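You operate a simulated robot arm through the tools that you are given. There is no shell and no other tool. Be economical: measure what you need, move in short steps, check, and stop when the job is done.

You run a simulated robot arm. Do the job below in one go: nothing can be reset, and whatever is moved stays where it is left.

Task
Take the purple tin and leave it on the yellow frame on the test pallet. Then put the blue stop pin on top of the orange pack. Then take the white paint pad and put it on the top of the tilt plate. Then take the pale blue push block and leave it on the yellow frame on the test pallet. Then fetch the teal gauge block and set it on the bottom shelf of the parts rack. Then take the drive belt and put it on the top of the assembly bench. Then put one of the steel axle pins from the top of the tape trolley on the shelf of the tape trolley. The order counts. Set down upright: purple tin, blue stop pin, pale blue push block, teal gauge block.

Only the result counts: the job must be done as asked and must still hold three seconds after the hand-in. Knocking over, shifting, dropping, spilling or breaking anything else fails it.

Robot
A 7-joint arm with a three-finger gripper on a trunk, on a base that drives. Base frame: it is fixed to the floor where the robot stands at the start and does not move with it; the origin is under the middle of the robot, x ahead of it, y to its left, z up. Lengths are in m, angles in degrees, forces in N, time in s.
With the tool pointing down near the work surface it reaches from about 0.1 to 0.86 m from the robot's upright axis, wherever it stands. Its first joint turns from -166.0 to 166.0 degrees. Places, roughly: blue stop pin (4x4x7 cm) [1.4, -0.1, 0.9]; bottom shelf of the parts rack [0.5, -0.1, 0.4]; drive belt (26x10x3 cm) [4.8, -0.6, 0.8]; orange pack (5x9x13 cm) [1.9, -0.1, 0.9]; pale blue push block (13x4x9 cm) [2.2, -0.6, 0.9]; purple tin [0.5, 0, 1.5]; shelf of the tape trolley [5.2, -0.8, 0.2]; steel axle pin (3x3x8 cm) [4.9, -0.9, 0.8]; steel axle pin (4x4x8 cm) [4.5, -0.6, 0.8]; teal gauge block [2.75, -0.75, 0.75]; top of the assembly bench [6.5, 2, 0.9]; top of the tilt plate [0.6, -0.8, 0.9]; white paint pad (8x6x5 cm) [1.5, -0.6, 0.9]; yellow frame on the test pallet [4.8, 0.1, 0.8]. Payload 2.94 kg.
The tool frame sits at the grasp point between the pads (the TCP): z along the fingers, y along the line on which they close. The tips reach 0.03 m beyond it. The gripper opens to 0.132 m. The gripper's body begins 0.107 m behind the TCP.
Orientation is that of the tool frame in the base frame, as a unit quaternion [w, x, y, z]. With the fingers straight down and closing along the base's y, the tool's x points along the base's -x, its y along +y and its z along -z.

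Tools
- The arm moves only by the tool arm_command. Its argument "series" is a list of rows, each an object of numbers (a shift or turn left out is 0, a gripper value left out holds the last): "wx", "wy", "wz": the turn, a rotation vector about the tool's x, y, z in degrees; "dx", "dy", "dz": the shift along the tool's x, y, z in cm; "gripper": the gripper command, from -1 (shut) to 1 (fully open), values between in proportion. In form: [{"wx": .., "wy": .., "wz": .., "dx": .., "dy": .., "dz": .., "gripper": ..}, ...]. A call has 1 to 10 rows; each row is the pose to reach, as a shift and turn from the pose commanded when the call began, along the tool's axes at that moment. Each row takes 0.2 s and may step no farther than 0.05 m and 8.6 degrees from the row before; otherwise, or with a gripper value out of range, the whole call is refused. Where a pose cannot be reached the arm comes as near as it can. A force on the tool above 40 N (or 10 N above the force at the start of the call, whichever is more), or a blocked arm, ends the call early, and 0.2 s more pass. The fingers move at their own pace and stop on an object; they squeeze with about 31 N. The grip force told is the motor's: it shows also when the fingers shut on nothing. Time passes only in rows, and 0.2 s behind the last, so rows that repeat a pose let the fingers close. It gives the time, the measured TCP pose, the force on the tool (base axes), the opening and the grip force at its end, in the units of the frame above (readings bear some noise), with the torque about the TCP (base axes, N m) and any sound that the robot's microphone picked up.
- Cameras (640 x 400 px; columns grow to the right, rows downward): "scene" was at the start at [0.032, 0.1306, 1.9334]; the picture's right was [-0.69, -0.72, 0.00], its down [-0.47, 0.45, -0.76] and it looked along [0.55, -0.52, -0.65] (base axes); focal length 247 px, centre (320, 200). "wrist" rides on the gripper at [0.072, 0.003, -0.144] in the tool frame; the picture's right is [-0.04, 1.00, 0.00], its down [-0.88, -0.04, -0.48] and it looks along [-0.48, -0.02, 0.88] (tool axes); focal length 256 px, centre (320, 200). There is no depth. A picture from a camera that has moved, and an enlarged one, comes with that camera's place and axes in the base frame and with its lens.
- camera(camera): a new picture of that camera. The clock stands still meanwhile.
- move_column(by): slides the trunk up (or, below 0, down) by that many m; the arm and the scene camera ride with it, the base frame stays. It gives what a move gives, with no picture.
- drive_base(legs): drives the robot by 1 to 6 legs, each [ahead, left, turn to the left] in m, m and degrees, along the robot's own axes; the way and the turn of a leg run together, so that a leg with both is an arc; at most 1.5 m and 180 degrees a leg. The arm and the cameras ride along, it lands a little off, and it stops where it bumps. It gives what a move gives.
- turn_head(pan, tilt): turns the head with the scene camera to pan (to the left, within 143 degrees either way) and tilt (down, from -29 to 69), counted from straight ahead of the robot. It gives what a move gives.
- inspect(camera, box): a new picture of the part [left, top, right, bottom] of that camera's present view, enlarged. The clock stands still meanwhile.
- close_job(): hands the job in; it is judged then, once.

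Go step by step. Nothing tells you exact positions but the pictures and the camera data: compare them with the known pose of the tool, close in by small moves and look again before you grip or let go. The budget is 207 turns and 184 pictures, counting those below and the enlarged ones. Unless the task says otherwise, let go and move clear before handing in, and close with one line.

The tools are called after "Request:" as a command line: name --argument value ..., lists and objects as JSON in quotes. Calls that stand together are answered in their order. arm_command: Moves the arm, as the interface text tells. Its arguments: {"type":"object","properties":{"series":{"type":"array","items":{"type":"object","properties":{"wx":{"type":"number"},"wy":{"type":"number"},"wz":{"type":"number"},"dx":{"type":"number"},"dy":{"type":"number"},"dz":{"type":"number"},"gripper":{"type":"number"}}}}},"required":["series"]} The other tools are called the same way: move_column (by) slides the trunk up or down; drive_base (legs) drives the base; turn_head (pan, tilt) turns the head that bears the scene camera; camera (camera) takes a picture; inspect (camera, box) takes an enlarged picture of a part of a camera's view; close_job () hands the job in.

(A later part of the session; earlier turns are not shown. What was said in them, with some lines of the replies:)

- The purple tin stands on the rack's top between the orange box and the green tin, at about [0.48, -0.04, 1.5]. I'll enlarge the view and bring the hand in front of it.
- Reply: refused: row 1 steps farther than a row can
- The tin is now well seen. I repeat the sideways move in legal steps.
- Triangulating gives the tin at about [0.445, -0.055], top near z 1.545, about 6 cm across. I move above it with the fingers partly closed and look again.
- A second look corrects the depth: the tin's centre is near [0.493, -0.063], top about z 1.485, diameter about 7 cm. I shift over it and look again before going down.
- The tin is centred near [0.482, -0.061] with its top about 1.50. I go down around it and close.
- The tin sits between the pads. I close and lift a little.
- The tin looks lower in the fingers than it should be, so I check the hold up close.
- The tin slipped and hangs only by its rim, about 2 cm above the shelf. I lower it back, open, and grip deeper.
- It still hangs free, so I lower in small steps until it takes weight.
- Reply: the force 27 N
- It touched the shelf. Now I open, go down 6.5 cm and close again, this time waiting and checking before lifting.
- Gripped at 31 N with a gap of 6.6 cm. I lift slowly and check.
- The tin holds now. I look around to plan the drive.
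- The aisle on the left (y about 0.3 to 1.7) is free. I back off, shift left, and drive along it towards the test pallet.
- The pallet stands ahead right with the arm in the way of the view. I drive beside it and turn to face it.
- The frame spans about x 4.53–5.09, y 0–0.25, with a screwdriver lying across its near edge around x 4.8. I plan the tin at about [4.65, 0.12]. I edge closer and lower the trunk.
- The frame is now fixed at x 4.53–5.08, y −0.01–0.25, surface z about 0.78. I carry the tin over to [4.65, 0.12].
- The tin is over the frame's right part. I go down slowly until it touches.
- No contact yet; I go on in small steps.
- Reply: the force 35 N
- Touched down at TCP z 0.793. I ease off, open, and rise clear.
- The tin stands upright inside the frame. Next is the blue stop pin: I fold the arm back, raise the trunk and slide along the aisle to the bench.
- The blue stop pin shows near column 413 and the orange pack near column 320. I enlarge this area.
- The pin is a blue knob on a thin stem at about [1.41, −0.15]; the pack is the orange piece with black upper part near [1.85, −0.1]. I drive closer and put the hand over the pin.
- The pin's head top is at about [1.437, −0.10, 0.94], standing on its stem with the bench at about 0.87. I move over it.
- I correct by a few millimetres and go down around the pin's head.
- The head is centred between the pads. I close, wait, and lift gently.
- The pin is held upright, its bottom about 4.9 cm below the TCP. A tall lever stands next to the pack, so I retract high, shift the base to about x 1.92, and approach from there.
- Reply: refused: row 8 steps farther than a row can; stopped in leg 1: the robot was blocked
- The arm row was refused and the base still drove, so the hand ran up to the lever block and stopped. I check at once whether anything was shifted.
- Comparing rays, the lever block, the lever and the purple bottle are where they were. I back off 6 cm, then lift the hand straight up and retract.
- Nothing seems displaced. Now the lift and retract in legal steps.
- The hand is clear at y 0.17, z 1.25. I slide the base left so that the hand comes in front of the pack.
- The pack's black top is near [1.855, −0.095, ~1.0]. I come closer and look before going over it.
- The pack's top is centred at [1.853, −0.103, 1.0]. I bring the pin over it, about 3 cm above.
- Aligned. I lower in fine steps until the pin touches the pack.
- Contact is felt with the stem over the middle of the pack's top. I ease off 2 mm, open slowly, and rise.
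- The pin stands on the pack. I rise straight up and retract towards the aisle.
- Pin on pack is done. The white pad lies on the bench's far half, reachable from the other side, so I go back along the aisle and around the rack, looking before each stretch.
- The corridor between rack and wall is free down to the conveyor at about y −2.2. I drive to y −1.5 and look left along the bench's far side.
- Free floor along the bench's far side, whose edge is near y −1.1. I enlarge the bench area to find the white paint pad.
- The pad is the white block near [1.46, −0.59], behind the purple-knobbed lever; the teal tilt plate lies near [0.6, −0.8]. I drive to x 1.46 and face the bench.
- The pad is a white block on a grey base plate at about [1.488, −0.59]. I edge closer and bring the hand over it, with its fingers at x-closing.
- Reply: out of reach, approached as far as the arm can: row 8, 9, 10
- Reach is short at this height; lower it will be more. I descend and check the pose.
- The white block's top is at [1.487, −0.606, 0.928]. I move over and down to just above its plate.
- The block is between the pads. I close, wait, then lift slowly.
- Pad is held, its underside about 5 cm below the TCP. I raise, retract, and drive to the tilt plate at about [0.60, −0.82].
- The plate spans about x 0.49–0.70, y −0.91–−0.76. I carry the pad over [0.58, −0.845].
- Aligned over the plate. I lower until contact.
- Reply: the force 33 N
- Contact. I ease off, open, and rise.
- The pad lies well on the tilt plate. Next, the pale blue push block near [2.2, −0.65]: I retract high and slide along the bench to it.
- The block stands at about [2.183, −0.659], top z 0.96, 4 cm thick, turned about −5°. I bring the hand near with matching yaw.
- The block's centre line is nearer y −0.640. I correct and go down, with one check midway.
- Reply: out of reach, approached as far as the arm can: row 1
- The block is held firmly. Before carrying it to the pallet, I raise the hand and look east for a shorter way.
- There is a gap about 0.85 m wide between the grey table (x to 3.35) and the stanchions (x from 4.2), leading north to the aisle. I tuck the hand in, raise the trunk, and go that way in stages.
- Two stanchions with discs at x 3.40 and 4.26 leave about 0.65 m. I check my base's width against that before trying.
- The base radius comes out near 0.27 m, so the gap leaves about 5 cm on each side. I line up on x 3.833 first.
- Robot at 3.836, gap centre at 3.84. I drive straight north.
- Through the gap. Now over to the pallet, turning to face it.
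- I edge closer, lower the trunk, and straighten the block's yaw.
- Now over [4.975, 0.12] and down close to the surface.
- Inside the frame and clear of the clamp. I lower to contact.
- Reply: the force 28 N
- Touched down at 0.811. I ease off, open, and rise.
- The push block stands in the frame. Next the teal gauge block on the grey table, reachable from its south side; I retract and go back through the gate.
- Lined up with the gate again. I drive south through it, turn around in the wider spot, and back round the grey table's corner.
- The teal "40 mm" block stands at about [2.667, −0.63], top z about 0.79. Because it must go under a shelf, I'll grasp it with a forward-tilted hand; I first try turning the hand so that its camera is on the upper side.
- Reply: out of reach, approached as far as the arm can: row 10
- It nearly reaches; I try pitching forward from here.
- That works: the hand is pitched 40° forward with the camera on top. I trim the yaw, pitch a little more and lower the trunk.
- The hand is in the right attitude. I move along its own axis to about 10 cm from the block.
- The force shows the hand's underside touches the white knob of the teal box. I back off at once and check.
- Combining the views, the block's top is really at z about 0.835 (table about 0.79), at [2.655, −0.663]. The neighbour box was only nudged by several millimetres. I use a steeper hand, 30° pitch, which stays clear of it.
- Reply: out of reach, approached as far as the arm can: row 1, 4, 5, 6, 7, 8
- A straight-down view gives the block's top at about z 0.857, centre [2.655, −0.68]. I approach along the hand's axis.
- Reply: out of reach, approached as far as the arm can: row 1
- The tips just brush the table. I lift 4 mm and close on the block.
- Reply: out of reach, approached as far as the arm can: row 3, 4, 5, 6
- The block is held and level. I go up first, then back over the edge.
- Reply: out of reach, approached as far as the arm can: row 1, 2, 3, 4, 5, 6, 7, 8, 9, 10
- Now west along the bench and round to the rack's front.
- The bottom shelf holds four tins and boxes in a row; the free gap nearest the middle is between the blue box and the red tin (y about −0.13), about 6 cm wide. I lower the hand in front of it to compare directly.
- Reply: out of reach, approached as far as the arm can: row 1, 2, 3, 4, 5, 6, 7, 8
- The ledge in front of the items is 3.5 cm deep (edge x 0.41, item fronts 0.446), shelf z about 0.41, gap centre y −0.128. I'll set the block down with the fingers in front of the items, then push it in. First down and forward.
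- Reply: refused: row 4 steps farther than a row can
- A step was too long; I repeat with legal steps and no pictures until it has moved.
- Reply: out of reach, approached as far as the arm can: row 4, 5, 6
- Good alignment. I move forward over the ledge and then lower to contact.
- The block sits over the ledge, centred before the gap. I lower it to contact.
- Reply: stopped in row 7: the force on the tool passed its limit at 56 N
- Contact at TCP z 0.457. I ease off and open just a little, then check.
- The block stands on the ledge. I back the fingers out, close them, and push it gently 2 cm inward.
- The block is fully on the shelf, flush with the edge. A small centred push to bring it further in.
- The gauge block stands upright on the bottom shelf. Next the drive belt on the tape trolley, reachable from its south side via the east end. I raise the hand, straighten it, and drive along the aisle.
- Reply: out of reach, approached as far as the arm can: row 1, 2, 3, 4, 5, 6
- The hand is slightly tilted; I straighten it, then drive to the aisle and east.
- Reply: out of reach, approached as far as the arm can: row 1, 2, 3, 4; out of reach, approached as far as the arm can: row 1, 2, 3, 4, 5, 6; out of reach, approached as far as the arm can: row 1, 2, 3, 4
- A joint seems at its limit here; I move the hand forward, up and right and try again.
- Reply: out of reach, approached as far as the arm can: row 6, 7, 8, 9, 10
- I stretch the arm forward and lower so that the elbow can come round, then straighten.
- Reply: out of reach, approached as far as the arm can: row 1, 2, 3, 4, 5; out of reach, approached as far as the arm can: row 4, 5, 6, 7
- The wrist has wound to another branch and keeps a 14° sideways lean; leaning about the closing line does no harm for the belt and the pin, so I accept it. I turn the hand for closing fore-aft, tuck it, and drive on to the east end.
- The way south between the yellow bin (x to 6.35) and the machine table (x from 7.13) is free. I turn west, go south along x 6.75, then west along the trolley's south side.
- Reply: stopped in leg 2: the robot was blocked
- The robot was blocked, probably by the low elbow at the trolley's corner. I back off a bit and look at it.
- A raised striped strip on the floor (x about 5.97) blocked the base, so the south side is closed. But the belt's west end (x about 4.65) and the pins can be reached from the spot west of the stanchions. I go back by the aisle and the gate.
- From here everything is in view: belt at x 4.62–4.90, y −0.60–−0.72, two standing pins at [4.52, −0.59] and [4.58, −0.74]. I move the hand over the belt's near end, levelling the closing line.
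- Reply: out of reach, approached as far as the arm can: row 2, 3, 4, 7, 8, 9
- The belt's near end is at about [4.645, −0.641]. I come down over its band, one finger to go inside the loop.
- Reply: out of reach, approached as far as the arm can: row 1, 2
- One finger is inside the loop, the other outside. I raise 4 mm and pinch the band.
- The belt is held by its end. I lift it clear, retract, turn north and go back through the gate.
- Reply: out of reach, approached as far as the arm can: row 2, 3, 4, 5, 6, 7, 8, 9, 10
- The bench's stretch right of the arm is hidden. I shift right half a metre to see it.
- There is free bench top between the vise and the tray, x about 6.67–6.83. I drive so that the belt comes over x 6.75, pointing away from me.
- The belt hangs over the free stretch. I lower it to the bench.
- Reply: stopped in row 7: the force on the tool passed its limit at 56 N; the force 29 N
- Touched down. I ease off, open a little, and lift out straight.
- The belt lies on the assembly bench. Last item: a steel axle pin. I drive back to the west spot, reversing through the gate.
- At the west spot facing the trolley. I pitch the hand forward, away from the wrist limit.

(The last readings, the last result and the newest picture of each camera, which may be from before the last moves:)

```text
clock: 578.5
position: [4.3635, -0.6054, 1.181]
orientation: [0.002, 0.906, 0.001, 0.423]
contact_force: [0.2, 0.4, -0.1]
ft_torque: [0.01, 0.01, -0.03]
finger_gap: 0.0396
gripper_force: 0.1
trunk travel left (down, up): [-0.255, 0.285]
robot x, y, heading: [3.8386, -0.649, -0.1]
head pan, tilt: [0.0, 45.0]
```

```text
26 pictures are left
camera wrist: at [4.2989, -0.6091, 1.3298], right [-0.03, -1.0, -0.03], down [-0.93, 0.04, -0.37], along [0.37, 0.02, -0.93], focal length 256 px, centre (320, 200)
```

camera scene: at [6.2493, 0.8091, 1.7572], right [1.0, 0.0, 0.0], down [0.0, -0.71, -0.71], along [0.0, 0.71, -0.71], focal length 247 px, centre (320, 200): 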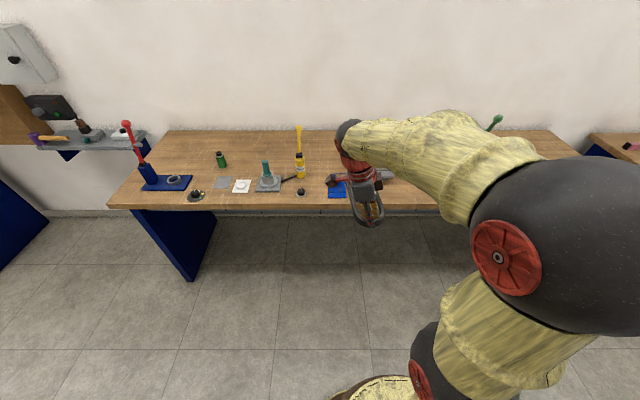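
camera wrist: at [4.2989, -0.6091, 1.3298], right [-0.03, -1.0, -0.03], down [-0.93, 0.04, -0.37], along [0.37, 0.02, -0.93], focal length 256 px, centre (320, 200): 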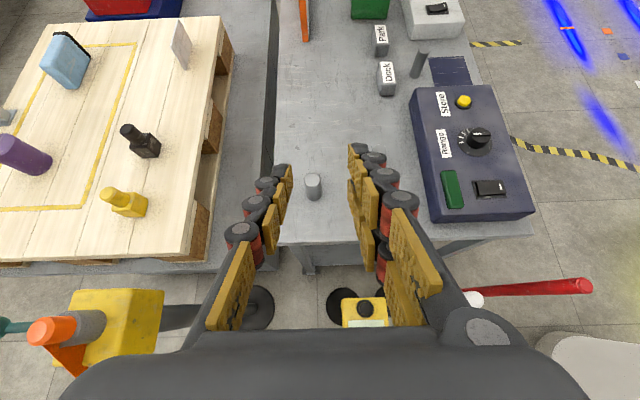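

The hand now has the exact 50° forward attitude with no lean. The pin stands at [4.522, −0.587]. I approach it to 10 cm.

Request:
arm_command --series '[{"dx": -2.2, "dy": -0.3, "dz": 3.4, "gripper": 0.2}, {"dx": -4.5, "dy": -0.6, "dz": 6.8}, {"dx": -6.7, "dy": -0.9, "dz": 10.2}, {"dx": -8.9, "dy": -1.2, "dz": 13.6}, {"dx": -11.1, "dy": -1.5, "dz": 17}, {"dx": -13.4, "dy": -1.8, "dz": 20.4}, {"dx": -15.6, "dy": -1.8, "dz": 23.7}, {"dx": -15.6, "dy": -1.8, "dz": 23.7}]'

Request:
camera --camera "wrist"

```text
clock: 580.3
position: [4.4446, -0.5864, 0.9113]
orientation: [0.002, 0.906, 0.0, 0.422]
contact_force: [0.5, -0.8, -0.1]
ft_torque: [0.03, 0.03, 0.01]
finger_gap: 0.0794
gripper_force: 0.0
trunk travel left (down, up): [-0.255, 0.285]
robot x, y, heading: [3.8405, -0.6502, -0.0]
head pan, tilt: [0.0, 45.0]
```

```text
25 pictures are left
camera wrist: at [4.3801, -0.591, 1.0591], right [-0.03, -1.0, -0.03], down [-0.93, 0.04, -0.37], along [0.37, 0.02, -0.93], focal length 256 px, centre (320, 200)
```

wrist: 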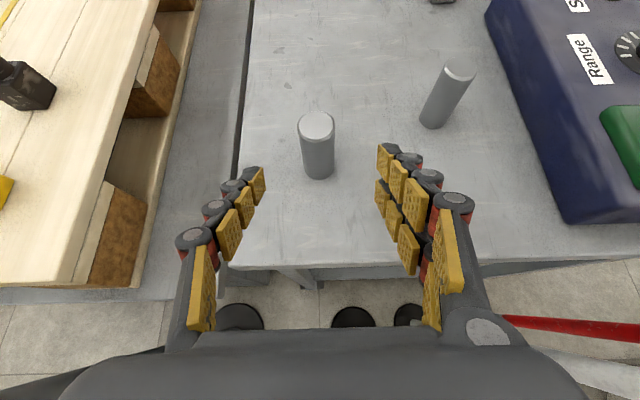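

Centred. I advance, close, and lift.

Request:
arm_command --series '[{"dz": 4}, {"dz": 7.5}, {"dz": 9.7}, {"dz": 9.7}, {"dz": 9.7, "gripper": -1}, {"dz": 9.7}, {"dz": 9.7}, {"dz": 9.7}, {"dz": 9.7}, {"dz": 9.7}]'

Request:
arm_command --series '[{"dx": 0.4, "dz": -0.3}, {"dx": 0.8, "dz": -0.65}, {"dx": 1.6, "dz": -1.3}, {"dx": 3.1, "dz": -2.6}, {"dx": 4.6, "dz": -3.9}, {"dx": 4.6, "dz": -3.9}]'

Request:
camera --camera "wrist"

```text
clock: 582.5
position: [4.519, -0.588, 0.8479]
orientation: [0.002, 0.907, 0.0, 0.422]
contact_force: [0.5, -0.8, 1.0]
ft_torque: [-0.06, -0.01, 0.02]
finger_gap: 0.0323
gripper_force: 31.5
trunk travel left (down, up): [-0.255, 0.285]
robot x, y, heading: [3.8374, -0.6552, -0.0]
head pan, tilt: [0.0, 45.0]
```

```text
clock: 583.9
position: [4.5189, -0.5878, 0.9069]
orientation: [0.002, 0.907, 0.001, 0.422]
contact_force: [0.7, 0.2, -3.8]
ft_torque: [-0.02, -0.01, 0.0]
finger_gap: 0.0323
gripper_force: 30.9
trunk travel left (down, up): [-0.255, 0.285]
robot x, y, heading: [3.8409, -0.6536, -0.1]
head pan, tilt: [0.0, 45.0]
```

```text
24 pictures are left
camera wrist: at [4.454, -0.5914, 1.0553], right [-0.03, -1.0, -0.03], down [-0.93, 0.04, -0.37], along [0.37, 0.02, -0.93], focal length 256 px, centre (320, 200)
```

wrist: 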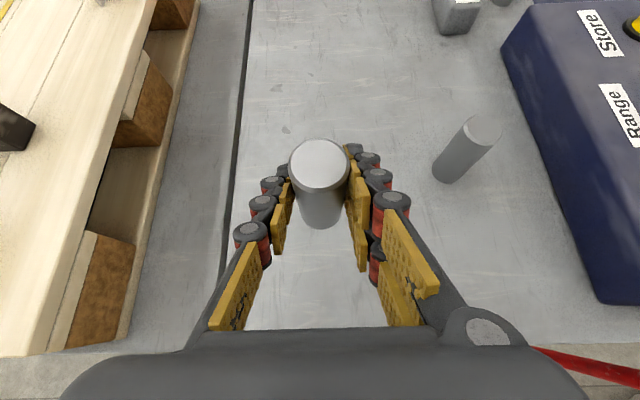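

The pin is held upright, its bottom 4.5 cm below the TCP. The trolley's shelf is reachable from its north-east end, so I retract and drive there by the gate and the aisle.

Request:
arm_command --series '[{"dx": 2.6, "dz": -3.1}, {"dx": 5.2, "dz": -6.2}, {"dx": 7.8, "dz": -9.3}, {"dx": 10.4, "dz": -12.4}, {"dx": 12, "dz": -16}, {"dx": 12, "dz": -20}, {"dx": 12, "dz": -24}, {"dx": 11, "dz": -28}, {"dx": 11, "dz": -31}]'

Request:
drive_base --legs '[[0, 0, 90]]'

```text
clock: 585.9
position: [4.3503, -0.5862, 1.1906]
orientation: [0.002, 0.907, 0.0, 0.422]
contact_force: [0.5, -0.3, -3.6]
ft_torque: [-0.01, 0.01, -0.01]
finger_gap: 0.0327
gripper_force: 31.4
trunk travel left (down, up): [-0.255, 0.285]
robot x, y, heading: [3.8403, -0.6511, -0.1]
head pan, tilt: [0.0, 45.0]
```

```text
clock: 590.2
position: [3.7656, -0.1414, 1.1901]
orientation: [-0.3, 0.634, 0.648, 0.296]
contact_force: [-0.2, -0.6, -3.7]
ft_torque: [-0.02, -0.02, 0.01]
finger_gap: 0.0326
gripper_force: 31.4
trunk travel left (down, up): [-0.255, 0.285]
robot x, y, heading: [3.8415, -0.6531, 91.5]
head pan, tilt: [0.0, 45.0]
```

Request:
drive_base --legs '[[0.2, 0, -1.5]]'

Request:
drive_base --legs '[[0.6, 0, 0], [0.7, 0, 0]]'

Request:
drive_base --legs '[[0, -1.4, 0], [0, -1.4, 0]]'

```text
clock: 591.8
position: [3.7756, 0.0601, 1.1905]
orientation: [-0.297, 0.642, 0.64, 0.3]
contact_force: [0.2, 0.5, -4.0]
ft_torque: [-0.02, -0.01, 0.01]
finger_gap: 0.0327
gripper_force: 30.9
trunk travel left (down, up): [-0.255, 0.285]
robot x, y, heading: [3.8406, -0.4536, 89.8]
head pan, tilt: [0.0, 45.0]
```

```text
clock: 598.6
position: [3.7828, 1.3604, 1.1897]
orientation: [-0.297, 0.641, 0.641, 0.3]
contact_force: [0.3, 0.1, -3.5]
ft_torque: [-0.04, 0.01, 0.01]
finger_gap: 0.0328
gripper_force: 30.3
trunk travel left (down, up): [-0.255, 0.285]
robot x, y, heading: [3.8442, 0.8508, 89.8]
head pan, tilt: [0.0, 45.0]
```

```text
clock: 612.1
position: [6.5765, 1.3492, 1.1894]
orientation: [-0.296, 0.642, 0.64, 0.3]
contact_force: [-1.0, 0.3, -3.9]
ft_torque: [-0.04, 0.07, -0.02]
finger_gap: 0.0329
gripper_force: 30.6
trunk travel left (down, up): [-0.255, 0.285]
robot x, y, heading: [6.6386, 0.8373, 89.5]
head pan, tilt: [0.0, 45.0]
```

Request:
drive_base --legs '[[-0.9, 0, 0.5], [0, 0, 122], [0.3, 0, 0]]'

Request:
turn_head --pan 5 --tilt 50

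Request:
camera --camera "scene"

```text
clock: 623.6
position: [5.9892, -0.5462, 1.1895]
orientation: [-0.405, -0.253, 0.871, -0.116]
contact_force: [0.0, 0.5, -3.1]
ft_torque: [0.07, -0.03, 0.01]
finger_gap: 0.0327
gripper_force: 30.7
trunk travel left (down, up): [-0.255, 0.285]
robot x, y, heading: [6.3864, -0.2172, -147.6]
head pan, tilt: [0.0, 45.0]
```

```text
clock: 624.2
position: [5.9902, -0.5449, 1.189]
orientation: [-0.405, -0.253, 0.871, -0.116]
contact_force: [0.7, -0.2, -3.7]
ft_torque: [0.02, -0.04, 0.01]
finger_gap: 0.0325
gripper_force: 30.9
trunk travel left (down, up): [-0.255, 0.285]
robot x, y, heading: [6.3878, -0.2171, -148.0]
head pan, tilt: [5.0, 50.0]
```

```text
23 pictures are left
camera scene: at [6.4533, -0.4115, 1.7503], right [-0.61, 0.8, 0.0], down [0.61, 0.46, -0.64], along [-0.51, -0.39, -0.77], focal length 247 px, centre (320, 200)
```

scene: 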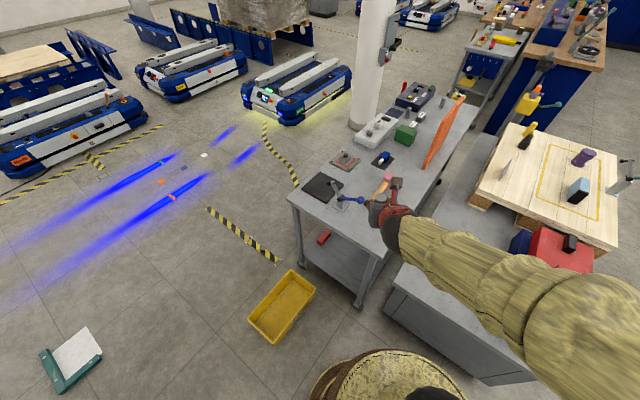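

Request:
inspect --camera "scene" --box '[270, 180, 400, 320]'

```text
2.86 times, centred on (335, 250) of scene
camera zoom: at [6.4533, -0.4115, 1.7503], right [-0.61, 0.8, 0.0], down [0.61, 0.46, -0.64], along [-0.51, -0.39, -0.77], focal length 707 px, centre (277, 57)
```

zoom: 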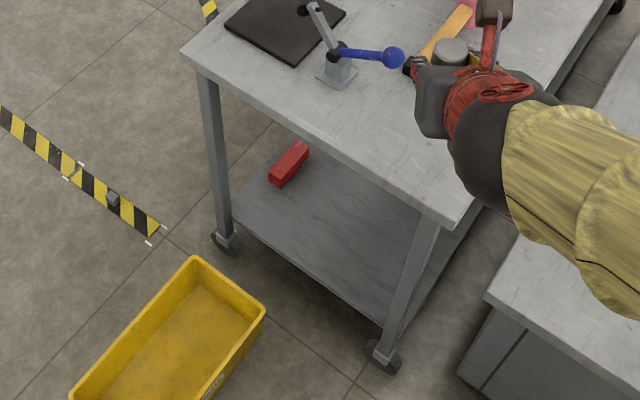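

The shelf's east end is free beside the red block. I place the base a little further east for a clear line past the leg, lower the trunk, and draw the hand back.

Request:
drive_base --legs '[[0.06, 0.185, -2]]'

Request:
arm_command --series '[{"dx": -2.1, "dz": -2.5}, {"dx": -4.3, "dz": -5.1}, {"dx": -6.4, "dz": -7.6}, {"dx": -6.4, "dz": -7.6}]'

Request:
move_column --by -0.25

```text
clock: 625.8
position: [6.0229, -0.7229, 1.1891]
orientation: [-0.407, -0.239, 0.875, -0.109]
contact_force: [-1.0, 0.0, -4.4]
ft_torque: [0.01, -0.01, 0.01]
finger_gap: 0.0325
gripper_force: 31.1
trunk travel left (down, up): [-0.255, 0.285]
robot x, y, heading: [6.4329, -0.4074, -149.8]
head pan, tilt: [5.0, 50.0]
```

```text
clock: 626.8
position: [6.109, -0.6709, 1.1893]
orientation: [-0.407, -0.238, 0.875, -0.109]
contact_force: [-0.1, 1.2, -3.7]
ft_torque: [0.02, -0.02, 0.01]
finger_gap: 0.0328
gripper_force: 31.3
trunk travel left (down, up): [-0.255, 0.285]
robot x, y, heading: [6.4328, -0.412, -149.7]
head pan, tilt: [5.0, 50.0]
```

```text
clock: 629.4
position: [6.1087, -0.6707, 0.941]
orientation: [-0.408, -0.238, 0.875, -0.109]
contact_force: [-0.2, 1.1, -3.4]
ft_torque: [0.04, -0.05, 0.01]
finger_gap: 0.0331
gripper_force: 30.6
trunk travel left (down, up): [-0.005, 0.535]
robot x, y, heading: [6.4346, -0.4093, -149.5]
head pan, tilt: [5.0, 50.0]
```

I lower the hand in front of the opening.

Request:
arm_command --series '[{"dx": -3.6, "dz": 3.0, "dy": 1}, {"dx": -7.2, "dz": 6.0, "dy": 2}, {"dx": -10.8, "dz": 9.0, "dy": 3}, {"dx": -14.4, "dz": 12, "dy": 4}, {"dx": -18, "dz": 15, "dy": 5}, {"dx": -21.6, "dz": 18, "dy": 5}, {"dx": -25.2, "dz": 21.2, "dy": 5}, {"dx": -26, "dz": 21.9, "dy": 5}]'

Request:
arm_command --series '[{"dx": -1.6, "dz": 4.2}, {"dx": -3.2, "dz": 8.4}, {"dx": -4, "dz": 13}, {"dx": -4, "dz": 17}, {"dx": -4, "dz": 19}, {"dx": -4, "dz": 19}]'

Request:
camera --camera "wrist"

Request:
camera --camera "scene"

```text
clock: 631.2
position: [6.0851, -0.6456, 0.6279]
orientation: [-0.407, -0.242, 0.877, -0.087]
contact_force: [0.4, -0.2, -4.0]
ft_torque: [0.02, 0.01, -0.01]
finger_gap: 0.0329
gripper_force: 31.0
out of reach, approached as far as the arm can: row 6, 7, 8
trunk travel left (down, up): [-0.005, 0.535]
robot x, y, heading: [6.4308, -0.4084, -149.8]
head pan, tilt: [5.0, 50.0]
```

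```text
clock: 632.6
position: [5.973, -0.7218, 0.4833]
orientation: [-0.408, -0.248, 0.876, -0.074]
contact_force: [-0.4, 0.5, -3.6]
ft_torque: [0.03, -0.04, 0.01]
finger_gap: 0.0326
gripper_force: 31.4
out of reach, approached as far as the arm can: row 1, 2, 3, 4, 5, 6
trunk travel left (down, up): [-0.005, 0.535]
robot x, y, heading: [6.4325, -0.4092, -149.3]
head pan, tilt: [5.0, 50.0]
```

```text
21 pictures are left
camera wrist: at [6.0298, -0.6994, 0.6329], right [-0.47, 0.88, 0.04], down [0.82, 0.45, -0.35], along [-0.33, -0.13, -0.94], focal length 256 px, centre (320, 200)
```

wrist: 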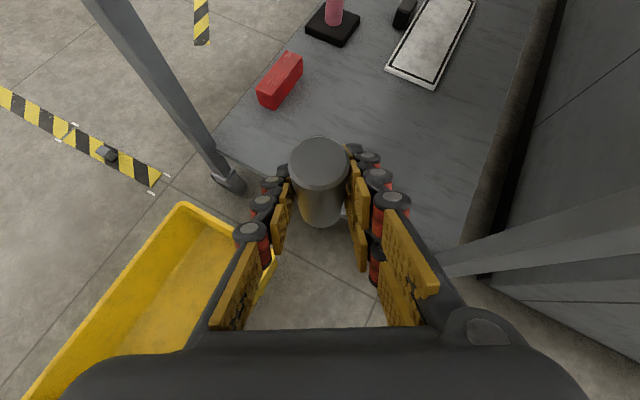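

```text
20 pictures are left
camera scene: at [6.4913, -0.6036, 1.5003], right [-0.58, 0.82, 0.0], down [0.63, 0.44, -0.64], along [-0.52, -0.37, -0.77], focal length 247 px, centre (320, 200)
```

scene: 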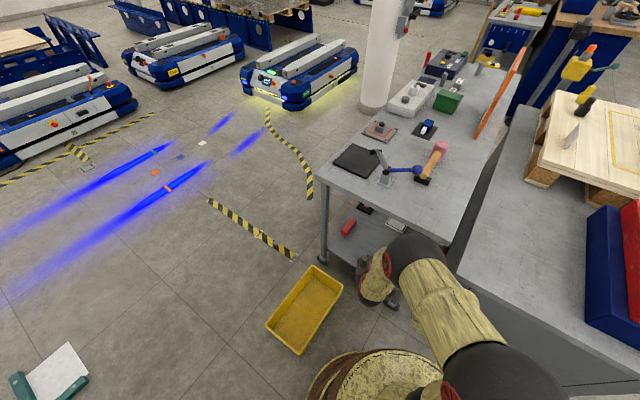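

The hand is in front of the opening with free shelf ahead. I go in and down to about 5 cm above the shelf.

Request:
arm_command --series '[{"dx": -0.5, "dy": 0.7, "dz": 4.1}, {"dx": -0.9, "dy": 1.3, "dz": 8.2}, {"dx": -1.4, "dy": 2, "dz": 12.3}, {"dx": -1.8, "dy": 2.7, "dz": 16.4}, {"dx": -2.3, "dy": 3.4, "dz": 20.5}, {"dx": -2.7, "dy": 4, "dz": 24.3}, {"dx": -2.7, "dy": 4, "dz": 24.3}]'

Request:
camera --camera "wrist"

```text
clock: 634.2
position: [5.8025, -0.7565, 0.3049]
orientation: [-0.408, -0.247, 0.876, -0.074]
contact_force: [0.5, 0.1, -3.9]
ft_torque: [-0.02, -0.03, -0.01]
finger_gap: 0.0325
gripper_force: 31.0
trunk travel left (down, up): [-0.005, 0.535]
robot x, y, heading: [6.4323, -0.4067, -149.7]
head pan, tilt: [5.0, 50.0]
```

```text
19 pictures are left
camera wrist: at [5.8583, -0.7346, 0.4549], right [-0.47, 0.88, 0.04], down [0.82, 0.45, -0.35], along [-0.33, -0.13, -0.94], focal length 256 px, centre (320, 200)
```

wrist: 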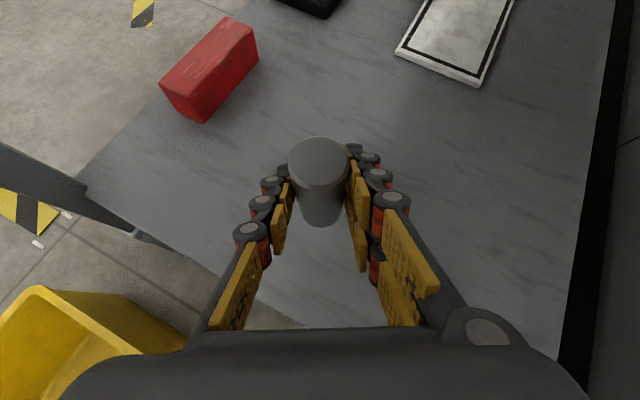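

The pin is over clear shelf. I lower to contact.

Request:
arm_command --series '[{"dx": -1.5, "dz": 1.3, "dy": -0.15}, {"dx": -2.6, "dz": 2.3, "dy": -0.25}, {"dx": -2.9, "dz": 2.55, "dy": -0.3}, {"dx": -3.2, "dz": 2.8, "dy": -0.3}, {"dx": -3.5, "dz": 3.05, "dy": -0.35}, {"dx": -3.8, "dz": 3.3, "dy": -0.35}, {"dx": -4.1, "dz": 3.55, "dy": -0.4}, {"dx": -4.4, "dz": 3.85, "dy": -0.4}]'

```text
clock: 636.0
position: [5.8038, -0.7589, 0.249]
orientation: [-0.408, -0.247, 0.876, -0.074]
contact_force: [0.4, 0.5, -2.4]
ft_torque: [-0.02, -0.04, 0.04]
finger_gap: 0.0329
gripper_force: 30.8
trunk travel left (down, up): [-0.005, 0.535]
robot x, y, heading: [6.4339, -0.4068, -149.6]
head pan, tilt: [5.0, 50.0]
```

Request:
arm_command --series '[{"dx": -0.25, "dz": 0.2}, {"dx": -0.5, "dz": 0.45}, {"dx": -0.75, "dz": 0.65}, {"dx": -1.0, "dz": 0.9}, {"dx": -1.3, "dz": 1.1}, {"dx": -1.5, "dz": 1.3}, {"dx": -1.8, "dz": 1.55}]'

```text
clock: 637.3
position: [5.7992, -0.7598, 0.2349]
orientation: [-0.414, -0.247, 0.873, -0.076]
contact_force: [3.2, 1.8, 14.3]
ft_torque: [-0.04, -0.03, 0.09]
finger_gap: 0.0324
gripper_force: 30.7
trunk travel left (down, up): [-0.005, 0.535]
robot x, y, heading: [6.4321, -0.4117, -149.7]
head pan, tilt: [5.0, 50.0]
stopped in row 6: the force on the tool passed its limit at 47 N (the readings are from after the stop); the commanded pose is now the measured one
```

Contact. I ease off, open, and look.

Request:
arm_command --series '[{"dx": 0.1, "dz": -0.1}, {"dx": 0.1, "dz": -0.1, "gripper": -0.4}, {"dx": 0.1, "dz": -0.1, "gripper": -0.2}, {"dx": 0.1, "dz": -0.1, "gripper": 0.0}, {"dx": 0.1, "dz": -0.1}, {"dx": 0.1, "dz": -0.1}]'

Request:
camera --camera "wrist"

```text
clock: 638.7
position: [5.8014, -0.759, 0.232]
orientation: [-0.411, -0.247, 0.875, -0.074]
contact_force: [0.0, -0.2, -0.2]
ft_torque: [-0.01, -0.02, 0.02]
finger_gap: 0.0661
gripper_force: 0.1
trunk travel left (down, up): [-0.005, 0.535]
robot x, y, heading: [6.4312, -0.411, -150.0]
head pan, tilt: [5.0, 50.0]
```

```text
18 pictures are left
camera wrist: at [5.858, -0.7353, 0.3818], right [-0.47, 0.88, 0.04], down [0.82, 0.45, -0.36], along [-0.33, -0.13, -0.93], focal length 256 px, centre (320, 200)
```

wrist: 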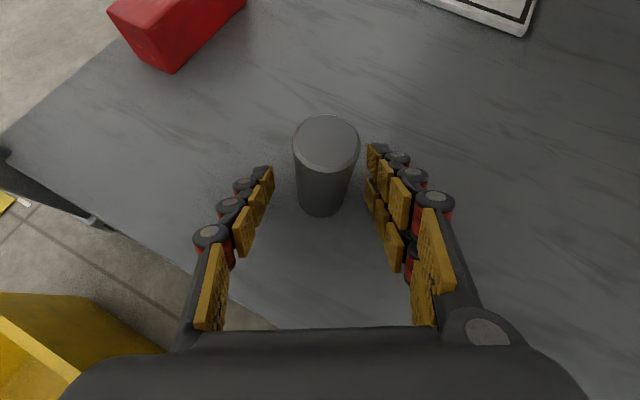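

The pin stands on the shelf. I withdraw along the hand's axis, then clear of the trolley.

Request:
arm_command --series '[{"dz": -2}, {"dz": -4.5}, {"dz": -8}, {"dz": -12}, {"dz": -16}, {"dz": -20}, {"dz": -24}, {"dz": -27}, {"dz": -27}]'

Request:
drive_base --legs '[[-0.25, 0, 0]]'

Request:
camera --camera "scene"

Request:
camera --camera "wrist"

```text
clock: 640.7
position: [5.9786, -0.6698, 0.4108]
orientation: [-0.412, -0.255, 0.872, -0.06]
contact_force: [-0.3, 0.4, 0.1]
ft_torque: [-0.01, -0.02, 0.0]
finger_gap: 0.0659
gripper_force: 0.1
out of reach, approached as far as the arm can: row 6, 7, 8, 9
trunk travel left (down, up): [-0.005, 0.535]
robot x, y, heading: [6.4341, -0.413, -149.7]
head pan, tilt: [5.0, 50.0]
```

```text
clock: 642.5
position: [6.1928, -0.5438, 0.4109]
orientation: [-0.413, -0.254, 0.873, -0.06]
contact_force: [0.5, 0.2, -0.3]
ft_torque: [-0.01, -0.02, 0.01]
finger_gap: 0.066
gripper_force: 0.1
trunk travel left (down, up): [-0.005, 0.535]
robot x, y, heading: [6.6428, -0.2842, -149.5]
head pan, tilt: [5.0, 50.0]
```

```text
17 pictures are left
camera scene: at [6.7061, -0.4779, 1.5003], right [-0.58, 0.82, 0.0], down [0.63, 0.44, -0.64], along [-0.52, -0.37, -0.77], focal length 247 px, centre (320, 200)
```

scene: 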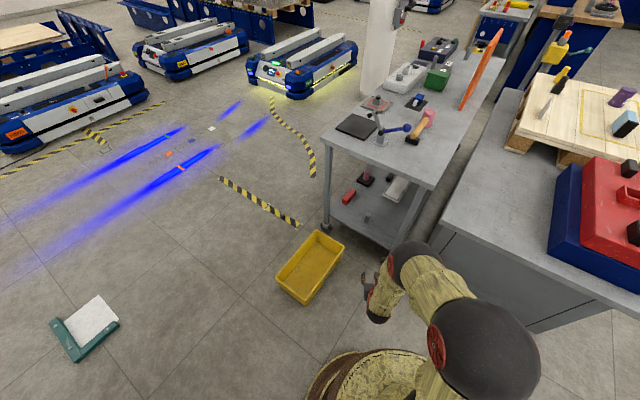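

```text
16 pictures are left
camera wrist: at [6.2515, -0.5252, 0.5597], right [-0.47, 0.88, 0.07], down [0.81, 0.46, -0.35], along [-0.34, -0.11, -0.93], focal length 256 px, centre (320, 200)
```

wrist: 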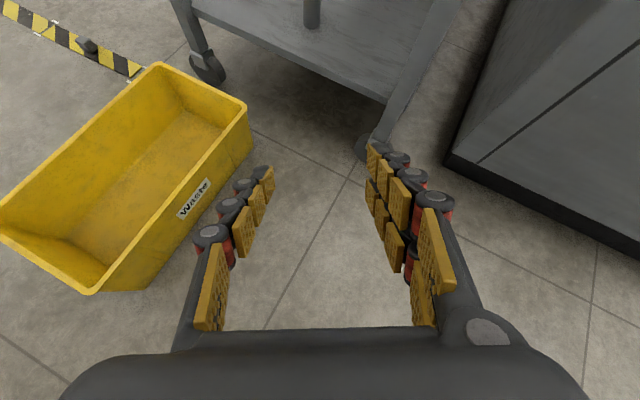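

The pin stands upright on the trolley's shelf, the tin and push block are still in the frame, and the hand is clear of everything. All seven parts are placed in order, so I hand in.

Request:
close_job

```text
The job is handed in.
```

All seven parts are placed in the order asked and the job is handed in. One flaw: while reaching for the teal gauge block I nudged the teal box with the white knob on the grey table, by roughly a centimetre at one end and about 4°, and I left it there. Earlier the hand also ran against the lever block on the bench, and later the base bumped a raised floor strip near the trolley. The pictures showed no shift at the lever block; I did not compare the strip before and after.
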